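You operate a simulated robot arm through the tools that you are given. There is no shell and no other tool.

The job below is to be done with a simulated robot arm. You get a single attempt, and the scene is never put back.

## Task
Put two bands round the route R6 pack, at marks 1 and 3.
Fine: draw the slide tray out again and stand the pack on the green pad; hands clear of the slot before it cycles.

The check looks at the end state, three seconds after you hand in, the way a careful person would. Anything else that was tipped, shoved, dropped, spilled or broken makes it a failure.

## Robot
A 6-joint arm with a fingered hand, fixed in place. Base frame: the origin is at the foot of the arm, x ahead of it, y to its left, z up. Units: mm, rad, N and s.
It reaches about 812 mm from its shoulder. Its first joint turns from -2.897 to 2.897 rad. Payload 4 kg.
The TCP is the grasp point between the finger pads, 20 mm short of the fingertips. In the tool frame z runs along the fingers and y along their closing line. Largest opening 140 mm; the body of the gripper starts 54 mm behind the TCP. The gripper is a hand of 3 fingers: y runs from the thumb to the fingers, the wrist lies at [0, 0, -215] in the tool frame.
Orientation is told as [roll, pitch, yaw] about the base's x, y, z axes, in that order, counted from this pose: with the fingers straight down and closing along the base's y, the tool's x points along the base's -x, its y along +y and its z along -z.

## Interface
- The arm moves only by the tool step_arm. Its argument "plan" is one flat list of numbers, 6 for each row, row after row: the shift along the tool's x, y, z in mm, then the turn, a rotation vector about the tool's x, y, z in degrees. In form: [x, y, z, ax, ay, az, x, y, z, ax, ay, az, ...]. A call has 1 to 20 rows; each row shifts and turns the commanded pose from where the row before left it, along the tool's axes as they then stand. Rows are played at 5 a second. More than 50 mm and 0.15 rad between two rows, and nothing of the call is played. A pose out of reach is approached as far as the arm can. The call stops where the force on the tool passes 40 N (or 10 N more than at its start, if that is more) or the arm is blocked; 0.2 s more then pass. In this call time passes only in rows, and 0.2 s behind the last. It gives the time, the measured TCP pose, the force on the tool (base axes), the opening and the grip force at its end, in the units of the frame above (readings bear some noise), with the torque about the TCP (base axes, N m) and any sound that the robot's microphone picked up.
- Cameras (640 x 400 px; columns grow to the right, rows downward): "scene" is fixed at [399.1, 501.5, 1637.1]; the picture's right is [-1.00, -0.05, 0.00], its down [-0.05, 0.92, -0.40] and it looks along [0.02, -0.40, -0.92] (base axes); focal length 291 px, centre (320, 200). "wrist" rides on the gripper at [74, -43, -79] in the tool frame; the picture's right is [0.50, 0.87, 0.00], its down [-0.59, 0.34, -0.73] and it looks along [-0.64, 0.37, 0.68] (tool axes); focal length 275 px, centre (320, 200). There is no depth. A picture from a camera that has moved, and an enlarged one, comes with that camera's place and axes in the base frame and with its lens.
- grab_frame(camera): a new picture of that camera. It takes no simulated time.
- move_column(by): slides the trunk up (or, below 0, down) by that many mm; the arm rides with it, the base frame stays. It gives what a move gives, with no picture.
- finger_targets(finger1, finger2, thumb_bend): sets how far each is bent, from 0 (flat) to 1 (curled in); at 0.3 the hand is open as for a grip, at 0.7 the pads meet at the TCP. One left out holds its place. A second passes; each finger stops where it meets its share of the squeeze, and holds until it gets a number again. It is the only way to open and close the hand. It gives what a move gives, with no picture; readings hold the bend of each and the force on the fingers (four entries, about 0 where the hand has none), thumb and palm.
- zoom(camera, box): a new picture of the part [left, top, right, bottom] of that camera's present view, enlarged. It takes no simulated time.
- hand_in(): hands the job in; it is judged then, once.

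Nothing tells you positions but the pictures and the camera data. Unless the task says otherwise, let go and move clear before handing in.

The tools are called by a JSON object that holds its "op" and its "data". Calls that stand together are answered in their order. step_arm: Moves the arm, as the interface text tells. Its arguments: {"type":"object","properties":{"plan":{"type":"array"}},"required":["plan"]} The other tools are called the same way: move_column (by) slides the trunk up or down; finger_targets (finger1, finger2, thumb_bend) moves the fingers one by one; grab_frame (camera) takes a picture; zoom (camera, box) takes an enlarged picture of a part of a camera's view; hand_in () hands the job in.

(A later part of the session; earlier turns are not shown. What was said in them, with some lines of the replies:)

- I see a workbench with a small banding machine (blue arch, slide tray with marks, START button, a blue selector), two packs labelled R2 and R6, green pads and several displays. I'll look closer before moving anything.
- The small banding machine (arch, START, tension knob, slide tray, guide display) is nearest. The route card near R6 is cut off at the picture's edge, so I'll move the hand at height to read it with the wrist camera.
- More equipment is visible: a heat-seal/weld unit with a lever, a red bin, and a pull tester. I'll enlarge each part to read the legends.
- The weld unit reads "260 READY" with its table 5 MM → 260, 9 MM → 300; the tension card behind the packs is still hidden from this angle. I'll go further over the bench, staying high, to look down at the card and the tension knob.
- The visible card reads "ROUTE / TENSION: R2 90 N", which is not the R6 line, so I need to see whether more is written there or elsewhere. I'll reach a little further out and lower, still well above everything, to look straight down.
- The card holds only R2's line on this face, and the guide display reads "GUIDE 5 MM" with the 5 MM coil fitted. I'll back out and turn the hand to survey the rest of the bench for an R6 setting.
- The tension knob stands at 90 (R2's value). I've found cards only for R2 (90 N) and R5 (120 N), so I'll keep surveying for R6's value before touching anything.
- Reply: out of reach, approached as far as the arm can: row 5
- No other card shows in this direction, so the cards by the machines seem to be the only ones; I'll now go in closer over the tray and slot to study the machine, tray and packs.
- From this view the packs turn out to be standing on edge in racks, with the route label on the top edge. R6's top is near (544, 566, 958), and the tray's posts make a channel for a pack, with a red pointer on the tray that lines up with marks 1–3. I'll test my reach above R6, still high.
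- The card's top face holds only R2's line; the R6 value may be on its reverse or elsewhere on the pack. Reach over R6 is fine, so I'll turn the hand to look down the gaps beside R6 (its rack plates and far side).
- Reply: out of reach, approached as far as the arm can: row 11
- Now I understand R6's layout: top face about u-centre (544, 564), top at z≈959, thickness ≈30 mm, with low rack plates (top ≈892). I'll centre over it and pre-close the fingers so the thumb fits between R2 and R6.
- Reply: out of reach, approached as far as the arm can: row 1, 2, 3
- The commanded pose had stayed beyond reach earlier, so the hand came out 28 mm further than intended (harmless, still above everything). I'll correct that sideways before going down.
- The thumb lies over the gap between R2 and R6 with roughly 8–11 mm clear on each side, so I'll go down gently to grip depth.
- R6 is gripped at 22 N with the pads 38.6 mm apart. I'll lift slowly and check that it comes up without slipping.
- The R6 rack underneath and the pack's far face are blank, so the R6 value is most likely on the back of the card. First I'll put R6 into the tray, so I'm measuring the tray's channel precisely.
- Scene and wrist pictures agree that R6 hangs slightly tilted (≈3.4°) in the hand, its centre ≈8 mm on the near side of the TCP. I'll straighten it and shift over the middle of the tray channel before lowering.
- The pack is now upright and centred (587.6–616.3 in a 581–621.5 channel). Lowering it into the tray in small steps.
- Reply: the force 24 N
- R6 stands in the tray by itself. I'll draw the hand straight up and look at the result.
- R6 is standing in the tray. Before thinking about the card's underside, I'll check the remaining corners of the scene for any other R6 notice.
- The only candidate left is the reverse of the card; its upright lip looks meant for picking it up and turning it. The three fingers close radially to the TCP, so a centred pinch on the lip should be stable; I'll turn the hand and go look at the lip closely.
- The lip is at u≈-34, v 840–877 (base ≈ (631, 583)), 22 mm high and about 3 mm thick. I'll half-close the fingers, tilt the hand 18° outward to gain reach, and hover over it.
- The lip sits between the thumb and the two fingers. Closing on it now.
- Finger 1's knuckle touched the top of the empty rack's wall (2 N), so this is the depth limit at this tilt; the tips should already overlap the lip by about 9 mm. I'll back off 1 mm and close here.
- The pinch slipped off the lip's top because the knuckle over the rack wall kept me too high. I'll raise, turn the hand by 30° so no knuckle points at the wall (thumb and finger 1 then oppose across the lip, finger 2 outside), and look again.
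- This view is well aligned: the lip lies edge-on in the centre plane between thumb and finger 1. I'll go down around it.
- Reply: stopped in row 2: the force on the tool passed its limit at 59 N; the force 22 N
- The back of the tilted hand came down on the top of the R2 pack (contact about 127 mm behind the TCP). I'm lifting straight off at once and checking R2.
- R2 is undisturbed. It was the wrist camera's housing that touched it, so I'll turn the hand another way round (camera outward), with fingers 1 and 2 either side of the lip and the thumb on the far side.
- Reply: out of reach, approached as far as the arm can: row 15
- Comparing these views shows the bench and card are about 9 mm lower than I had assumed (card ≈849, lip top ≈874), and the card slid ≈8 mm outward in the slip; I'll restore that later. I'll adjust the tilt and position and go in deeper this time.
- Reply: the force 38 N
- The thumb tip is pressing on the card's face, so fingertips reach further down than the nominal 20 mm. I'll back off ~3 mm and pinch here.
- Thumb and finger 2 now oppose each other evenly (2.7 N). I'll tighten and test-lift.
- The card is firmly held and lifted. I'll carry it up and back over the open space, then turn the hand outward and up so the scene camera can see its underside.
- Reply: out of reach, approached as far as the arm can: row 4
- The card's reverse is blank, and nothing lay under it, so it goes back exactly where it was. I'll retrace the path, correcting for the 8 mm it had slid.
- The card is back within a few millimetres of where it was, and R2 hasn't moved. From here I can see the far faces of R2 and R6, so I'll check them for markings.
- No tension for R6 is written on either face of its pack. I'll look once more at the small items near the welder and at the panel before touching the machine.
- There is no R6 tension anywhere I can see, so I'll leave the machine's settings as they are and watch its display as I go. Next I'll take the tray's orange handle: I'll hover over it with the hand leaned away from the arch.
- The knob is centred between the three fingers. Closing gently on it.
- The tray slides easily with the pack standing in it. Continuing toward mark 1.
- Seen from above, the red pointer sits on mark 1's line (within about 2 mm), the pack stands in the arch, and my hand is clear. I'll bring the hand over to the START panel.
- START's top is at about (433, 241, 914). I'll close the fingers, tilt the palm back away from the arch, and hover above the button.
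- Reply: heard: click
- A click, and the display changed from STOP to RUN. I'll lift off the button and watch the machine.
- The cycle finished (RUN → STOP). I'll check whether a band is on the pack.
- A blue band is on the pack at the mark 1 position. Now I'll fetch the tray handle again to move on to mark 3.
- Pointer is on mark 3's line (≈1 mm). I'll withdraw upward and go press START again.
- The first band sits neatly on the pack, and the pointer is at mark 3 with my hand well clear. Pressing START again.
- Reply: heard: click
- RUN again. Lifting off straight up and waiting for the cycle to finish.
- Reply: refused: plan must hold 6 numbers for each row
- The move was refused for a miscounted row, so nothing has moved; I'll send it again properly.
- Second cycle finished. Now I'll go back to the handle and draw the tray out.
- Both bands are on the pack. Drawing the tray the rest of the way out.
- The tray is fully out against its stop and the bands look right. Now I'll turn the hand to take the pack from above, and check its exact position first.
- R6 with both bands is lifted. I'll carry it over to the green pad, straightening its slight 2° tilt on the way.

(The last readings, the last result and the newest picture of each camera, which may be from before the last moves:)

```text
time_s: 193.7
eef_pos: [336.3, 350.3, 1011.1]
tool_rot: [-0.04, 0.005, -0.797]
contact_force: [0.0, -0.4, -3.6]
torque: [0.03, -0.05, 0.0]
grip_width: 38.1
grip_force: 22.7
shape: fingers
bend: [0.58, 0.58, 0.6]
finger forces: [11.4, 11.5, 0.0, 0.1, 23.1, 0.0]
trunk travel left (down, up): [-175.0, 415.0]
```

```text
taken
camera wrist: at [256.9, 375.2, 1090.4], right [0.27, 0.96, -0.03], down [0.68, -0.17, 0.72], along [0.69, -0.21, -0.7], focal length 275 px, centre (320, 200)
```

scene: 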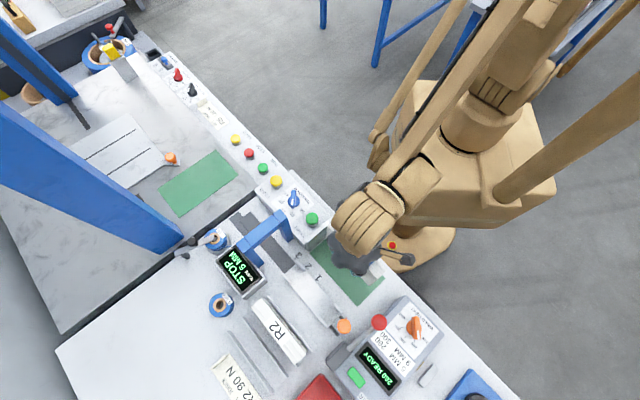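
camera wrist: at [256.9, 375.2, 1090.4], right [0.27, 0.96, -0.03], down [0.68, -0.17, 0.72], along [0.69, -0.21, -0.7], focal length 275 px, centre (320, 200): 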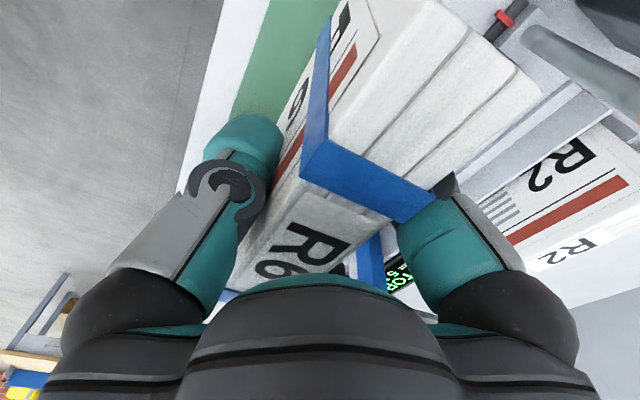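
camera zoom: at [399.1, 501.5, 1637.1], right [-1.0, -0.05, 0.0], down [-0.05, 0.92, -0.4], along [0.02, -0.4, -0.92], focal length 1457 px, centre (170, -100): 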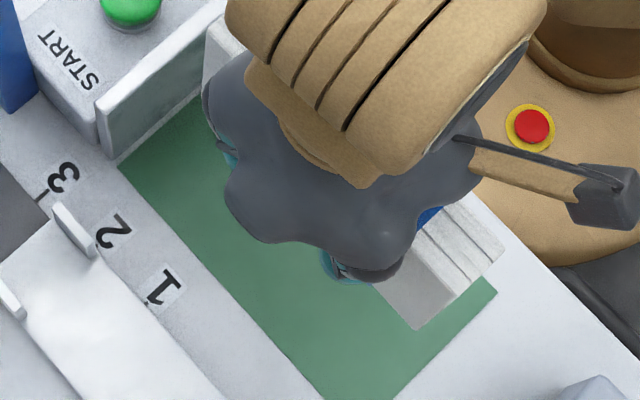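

{"op": "zoom", "data": {"camera": "scene", "box": [365, 250, 413, 290]}}

```text
10.00 times, centred on (389, 270) of scene
camera zoom: at [399.1, 501.5, 1637.1], right [-1.0, -0.05, 0.0], down [-0.05, 0.92, -0.4], along [0.02, -0.4, -0.92], focal length 2914 px, centre (-370, -500)
```

zoom: 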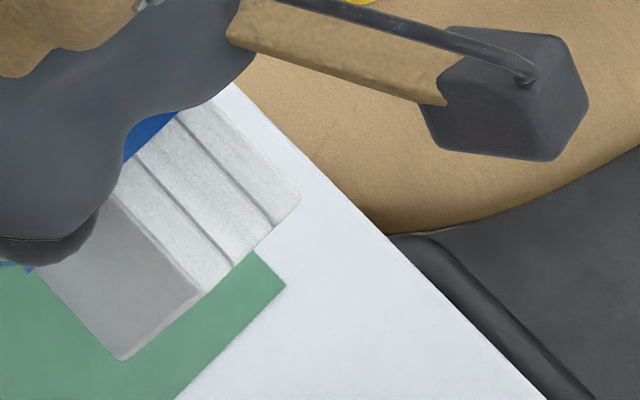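

The pack hangs upright, its footprint well inside the pad (v 464–493 of 431–530). Lowering it onto the pad.

{"op": "step_arm", "data": {"plan": [0, 0.8, 20, 0, 0, 0, 0, 0.8, 20, 0, 0, 0, 0, 0.8, 20, 0, 0, 0, 0, 0.4, 10, 0, 0, 0]}}

{"op": "step_arm", "data": {"plan": [0, 0.2, 5, 0, 0, 0]}}

{"op": "step_arm", "data": {"plan": [0, 0.1, 3, 0, 0, 0]}}

```text
time_s: 194.7
eef_pos: [337.5, 351.6, 939.1]
tool_rot: [-0.041, 0.004, -0.796]
contact_force: [-0.9, -0.1, -3.9]
torque: [-0.02, -0.04, 0.03]
grip_width: 38.0
grip_force: 23.6
shape: fingers
bend: [0.58, 0.58, 0.6]
finger forces: [11.7, 11.7, 0.1, 0.0, 23.5, 0.0]
trunk travel left (down, up): [-175.0, 415.0]
```

```text
time_s: 195.1
eef_pos: [337.1, 350.9, 933.8]
tool_rot: [-0.041, 0.004, -0.797]
contact_force: [-0.1, -0.6, -4.0]
torque: [-0.02, -0.04, 0.04]
grip_width: 37.9
grip_force: 23.7
shape: fingers
bend: [0.58, 0.58, 0.6]
finger forces: [11.7, 11.8, 0.0, 0.0, 23.5, 0.0]
trunk travel left (down, up): [-175.0, 415.0]
```

```text
time_s: 195.5
eef_pos: [338.0, 351.4, 930.6]
tool_rot: [-0.042, 0.005, -0.795]
contact_force: [-0.3, 0.5, -3.4]
torque: [0.05, -0.03, -0.03]
grip_width: 37.7
grip_force: 23.3
shape: fingers
bend: [0.58, 0.58, 0.6]
finger forces: [11.8, 11.8, 0.1, 0.0, 23.6, 0.1]
trunk travel left (down, up): [-175.0, 415.0]
```

{"op": "step_arm", "data": {"plan": [0, 0.1, 2, 0, 0, 0]}}

{"op": "step_arm", "data": {"plan": [0, 0.1, 2, 0, 0, 0]}}

{"op": "step_arm", "data": {"plan": [0, 0.1, 1.5, 0, 0, 0]}}

```text
time_s: 195.9
eef_pos: [338.5, 350.5, 929.0]
tool_rot: [-0.042, 0.006, -0.797]
contact_force: [0.1, -0.7, -3.8]
torque: [0.04, 0.01, 0.02]
grip_width: 38.0
grip_force: 23.4
shape: fingers
bend: [0.58, 0.58, 0.6]
finger forces: [11.8, 11.9, 0.1, 0.0, 23.6, 0.1]
trunk travel left (down, up): [-175.0, 415.0]
```

```text
time_s: 196.3
eef_pos: [337.9, 352.0, 927.2]
tool_rot: [-0.04, 0.006, -0.797]
contact_force: [0.1, 0.0, -2.8]
torque: [0.01, -0.04, -0.03]
grip_width: 37.8
grip_force: 23.7
shape: fingers
bend: [0.58, 0.58, 0.6]
finger forces: [11.8, 11.8, 0.0, 0.0, 23.7, 0.1]
trunk travel left (down, up): [-175.0, 415.0]
```

```text
time_s: 196.7
eef_pos: [337.5, 351.2, 924.8]
tool_rot: [-0.041, 0.005, -0.796]
contact_force: [0.4, -0.5, -3.2]
torque: [0.07, -0.02, 0.01]
grip_width: 37.9
grip_force: 24.0
shape: fingers
bend: [0.58, 0.58, 0.6]
finger forces: [11.8, 11.7, 0.1, 0.0, 23.6, 0.0]
trunk travel left (down, up): [-175.0, 415.0]
```

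{"op": "step_arm", "data": {"plan": [0, 0.1, 1.5, 0, 0, 0]}}

{"op": "step_arm", "data": {"plan": [0, 0.1, 1.5, 0, 0, 0]}}

{"op": "step_arm", "data": {"plan": [0, 0.1, 1.5, 0, 0, 0]}}

{"op": "grab_frame", "data": {"camera": "wrist"}}

```text
time_s: 197.1
eef_pos: [337.1, 351.3, 924.0]
tool_rot: [-0.04, 0.004, -0.795]
contact_force: [1.0, 0.7, -0.9]
torque: [0.01, -0.04, -0.01]
grip_width: 38.0
grip_force: 23.5
shape: fingers
bend: [0.58, 0.58, 0.6]
finger forces: [12.1, 12.2, 0.1, 0.0, 23.7, 0.0]
trunk travel left (down, up): [-175.0, 415.0]
```

```text
time_s: 197.5
eef_pos: [337.2, 351.7, 923.8]
tool_rot: [-0.039, 0.007, -0.797]
contact_force: [3.7, 2.6, 18.9]
torque: [-0.06, 0.03, -0.02]
grip_width: 37.7
grip_force: 26.8
shape: fingers
bend: [0.58, 0.58, 0.6]
finger forces: [14.8, 14.7, 0.0, 0.0, 24.2, 0.0]
trunk travel left (down, up): [-175.0, 415.0]
```

```text
time_s: 198.1
eef_pos: [336.8, 351.7, 922.4]
tool_rot: [-0.036, 0.006, -0.797]
contact_force: [4.6, 3.9, 32.2]
torque: [-0.16, 0.17, 0.0]
grip_width: 37.3
grip_force: 30.5
shape: fingers
bend: [0.58, 0.58, 0.6]
finger forces: [16.9, 16.9, 0.0, 0.1, 27.3, 0.0]
trunk travel left (down, up): [-175.0, 415.0]
stopped in row 1: the force on the tool passed its limit at 41 N (the readings are from after the stop); the commanded pose is now the measured one
```

```text
taken
camera wrist: at [257.0, 376.7, 1003.1], right [0.27, 0.96, -0.03], down [0.68, -0.17, 0.72], along [0.69, -0.21, -0.69], focal length 275 px, centre (320, 200)
```

wrist: 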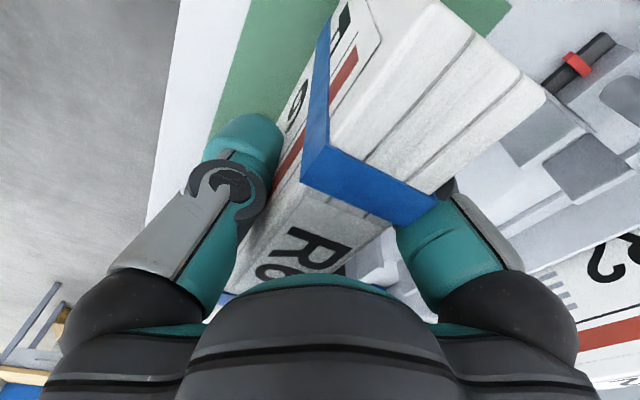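

The pack is down on the pad. I'll ease off the pressure before opening the hand.

{"op": "step_arm", "data": {"plan": [0, -0.05, -1.2, 0, 0, 0]}}

{"op": "step_arm", "data": {"plan": [0, -0.02, -0.6, 0, 0, 0]}}

{"op": "zoom", "data": {"camera": "scene", "box": [340, 240, 404, 290]}}

```text
time_s: 198.4
eef_pos: [338.5, 351.3, 923.5]
tool_rot: [-0.036, 0.006, -0.797]
contact_force: [3.8, 1.6, 18.8]
torque: [-0.15, 0.14, 0.0]
grip_width: 37.4
grip_force: 29.0
shape: fingers
bend: [0.58, 0.58, 0.6]
finger forces: [15.4, 15.4, 0.0, 0.1, 27.2, 0.0]
trunk travel left (down, up): [-175.0, 415.0]
```

```text
time_s: 198.8
eef_pos: [337.2, 351.7, 923.4]
tool_rot: [-0.039, 0.006, -0.798]
contact_force: [0.7, 0.1, 7.2]
torque: [-0.17, 0.15, 0.03]
grip_width: 38.0
grip_force: 27.4
shape: fingers
bend: [0.58, 0.58, 0.6]
finger forces: [13.8, 13.6, 0.0, 0.0, 27.2, 0.1]
trunk travel left (down, up): [-175.0, 415.0]
```

```text
8.00 times, centred on (372, 265) of scene
camera zoom: at [399.1, 501.5, 1637.1], right [-1.0, -0.05, 0.0], down [-0.05, 0.92, -0.4], along [0.02, -0.4, -0.92], focal length 2331 px, centre (-96, -320)
```

zoom: 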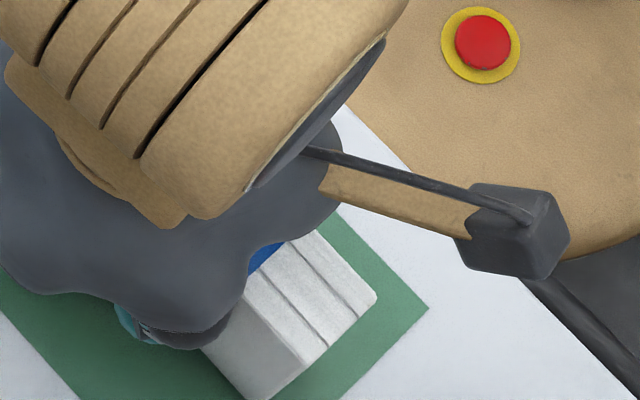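

{"op": "finger_targets", "data": {"finger1": 0.57, "finger2": 0.57, "thumb_bend": 0.59}}

{"op": "finger_targets", "data": {"finger1": 0.53, "finger2": 0.53, "thumb_bend": 0.55}}

{"op": "grab_frame", "data": {"camera": "wrist"}}

{"op": "zoom", "data": {"camera": "scene", "box": [340, 240, 404, 290]}}

```text
time_s: 199.8
eef_pos: [337.9, 351.5, 923.4]
tool_rot: [-0.04, 0.005, -0.796]
contact_force: [1.6, 0.4, 0.5]
torque: [-0.03, 0.0, -0.01]
grip_width: 41.8
grip_force: 2.3
shape: fingers
bend: [0.56, 0.56, 0.58]
finger forces: [1.5, 1.4, 0.0, 0.1, 2.3, 0.1]
trunk travel left (down, up): [-175.0, 415.0]
```

```text
time_s: 200.8
eef_pos: [338.3, 350.5, 923.1]
tool_rot: [-0.039, 0.005, -0.796]
contact_force: [-0.1, -1.0, 0.0]
torque: [0.04, -0.02, -0.03]
grip_width: 51.1
grip_force: 0.1
shape: fingers
bend: [0.53, 0.53, 0.55]
finger forces: [0.0, 0.1, 0.0, 0.1, 0.1, 0.1]
trunk travel left (down, up): [-175.0, 415.0]
```

```text
taken
camera wrist: at [257.4, 377.4, 1003.9], right [0.27, 0.96, -0.03], down [0.68, -0.17, 0.72], along [0.69, -0.21, -0.7], focal length 275 px, centre (320, 200)
```

wrist: 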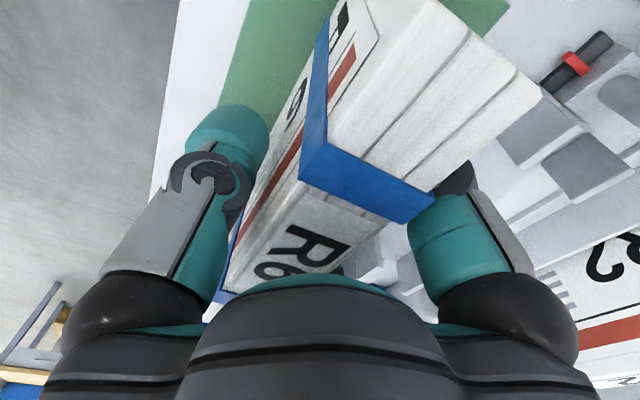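

```text
8.00 times, centred on (372, 265) of scene
camera zoom: at [399.1, 501.5, 1637.1], right [-1.0, -0.05, 0.0], down [-0.05, 0.92, -0.4], along [0.02, -0.4, -0.92], focal length 2331 px, centre (-96, -320)
```

zoom: 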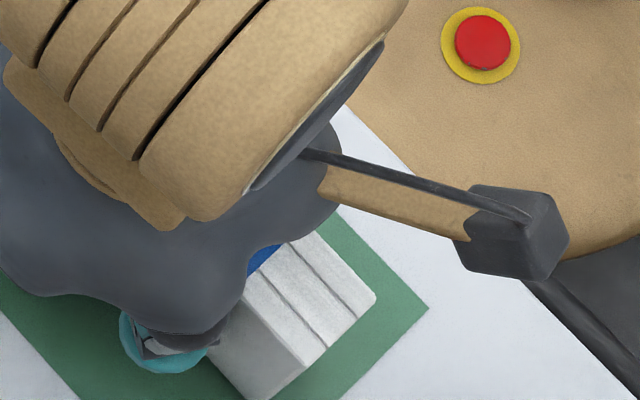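

The pack stands by itself on the pad. Withdrawing straight up.

{"op": "step_arm", "data": {"plan": [0, -0.4, -10, 0, 0, 0, 0, -0.8, -20, 0, 0, 0, 0, -1.2, -30, 0, 0, 0, 0, -1.6, -40, 0, 0, 0, 0, -1.6, -40, 0, 0, 0, 0, -1.6, -40, -2.2, 0, 0]}}

{"op": "grab_frame", "data": {"camera": "wrist"}}

{"op": "grab_frame", "data": {"camera": "scene"}}

```text
time_s: 202.2
eef_pos: [337.2, 351.3, 1105.2]
tool_rot: [-0.001, 0.007, -0.795]
contact_force: [-0.3, 0.2, 0.3]
torque: [-0.01, 0.0, -0.01]
grip_width: 51.0
grip_force: 0.0
shape: fingers
bend: [0.53, 0.53, 0.55]
finger forces: [0.0, 0.0, 0.0, 0.0, 0.0, 0.1]
trunk travel left (down, up): [-175.0, 415.0]
```

```text
taken
camera wrist: at [255.3, 373.8, 1183.6], right [0.27, 0.96, 0.0], down [0.66, -0.19, 0.73], along [0.71, -0.2, -0.68], focal length 275 px, centre (320, 200)
```

wrist: 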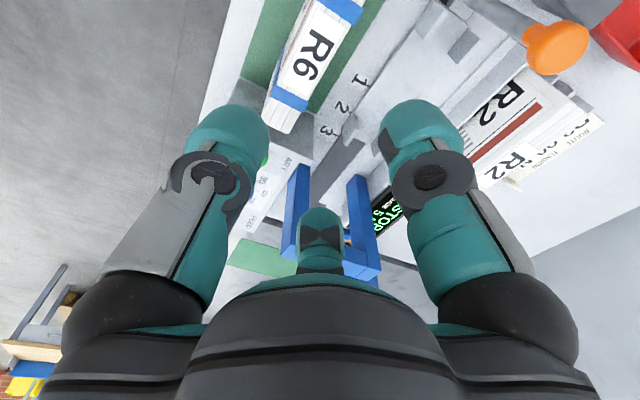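

```text
taken
```

scene: 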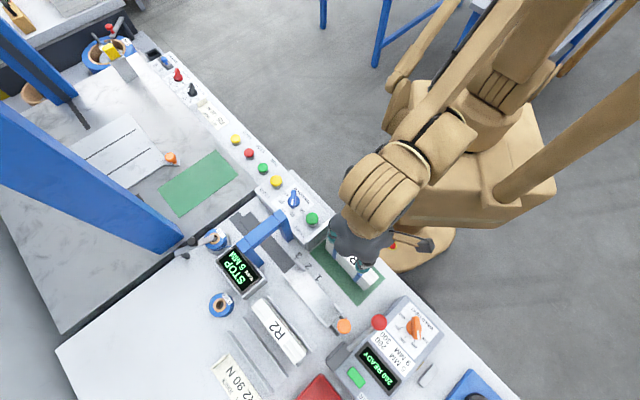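

{"op": "step_arm", "data": {"plan": [0, 0, -45, 0, 0, 0, 0, 0, -45, 0, 0, 0, -19, -32.8, -15, 0, 0, 0, -19, -32.8, -15, 0, 0, 0, -19, -32.8, -15, 0, 0, 0, -19, -32.8, -15, 0, 0, 0, -19, -32.8, -15, 0, 0, 0]}}

{"op": "grab_frame", "data": {"camera": "scene"}}

{"op": "zoom", "data": {"camera": "scene", "box": [270, 210, 430, 330]}}

{"op": "zoom", "data": {"camera": "scene", "box": [180, 290, 320, 400]}}

{"op": "grab_frame", "data": {"camera": "wrist"}}

```text
time_s: 203.8
eef_pos: [286.0, 167.3, 1269.4]
tool_rot: [-0.001, 0.006, -0.796]
contact_force: [-0.8, -0.2, -0.3]
torque: [0.02, -0.01, -0.02]
grip_width: 51.0
grip_force: 0.1
shape: fingers
bend: [0.53, 0.53, 0.55]
finger forces: [0.0, 0.0, 0.0, 0.0, 0.0, 0.0]
trunk travel left (down, up): [-175.0, 415.0]
```

```text
taken
```

scene: 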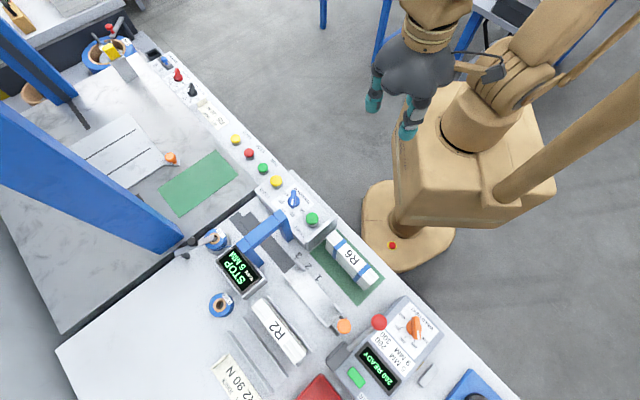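

```text
3.33 times, centred on (350, 270) of scene
camera zoom: at [399.1, 501.5, 1637.1], right [-1.0, -0.05, 0.0], down [-0.05, 0.92, -0.4], along [0.02, -0.4, -0.92], focal length 971 px, centre (220, -33)
```

zoom: 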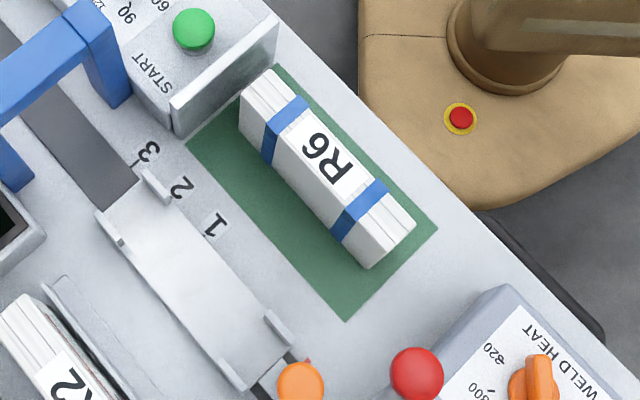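

```text
3.64 times, centred on (250, 345) of scene
camera zoom: at [399.1, 501.5, 1637.1], right [-1.0, -0.05, 0.0], down [-0.05, 0.92, -0.4], along [0.02, -0.4, -0.92], focal length 1060 px, centre (574, -327)
```

zoom: 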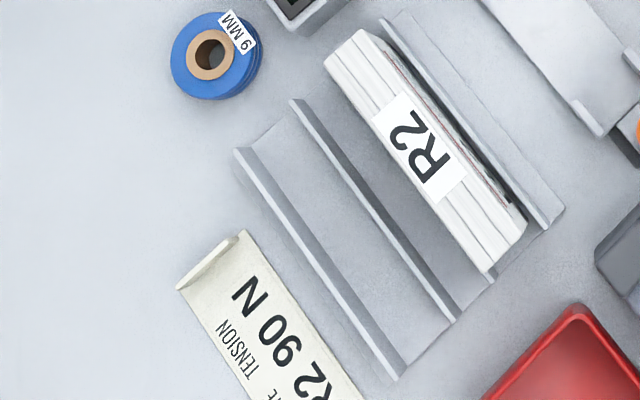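

```text
taken
camera wrist: at [204.6, 190.3, 1347.0], right [0.27, 0.96, 0.0], down [0.66, -0.18, 0.73], along [0.71, -0.2, -0.68], focal length 275 px, centre (320, 200)
```

wrist: 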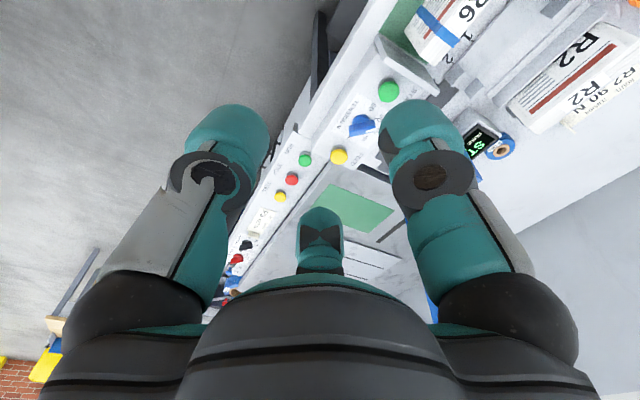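

The R6 pack stands on the green pad with two bands, the tray is fully out, R2 is in its rack, and my hand is clear. The route card sits about 5 mm from where it was. I picked it up to look for R6's tension, found its back blank, and put it back.

I found no tension for R6 anywhere, so both bands were made at the machine's existing 90 N setting. Handing in now.

{"op": "hand_in", "data": {}}

```text
The job is handed in.
```

The R6 pack has its two bands, at marks 1 and 3, and stands upright on the green pad. The slide tray is drawn out to its stop. My hand was clear of the slot for both cycles.

- **Tension not confirmed:** I found no setting for R6. The only route cards were R2 (90 N) at this machine and R5 (120 N) at the next one. Both bands were made at 90 N, where the knob already stood, with the 5 mm strap and guide as fitted. If R6 needs a different tension, these bands are wrong.
- **Band positions:** the tray pointer was within about 1 mm of mark 1 and about 1.5 mm of mark 3 when each band was made.
- **Route card moved:** I slid the R2 card about 8 mm by accident. I then picked it up to check its back for R6's tension, and it was blank. I put it back about 5 mm from its original place.
- **R2 pack touched:** the wrist camera housing pressed on top of the R2 pack for a moment, and the force limit stopped the arm at 59 N. The pack looks undisturbed.
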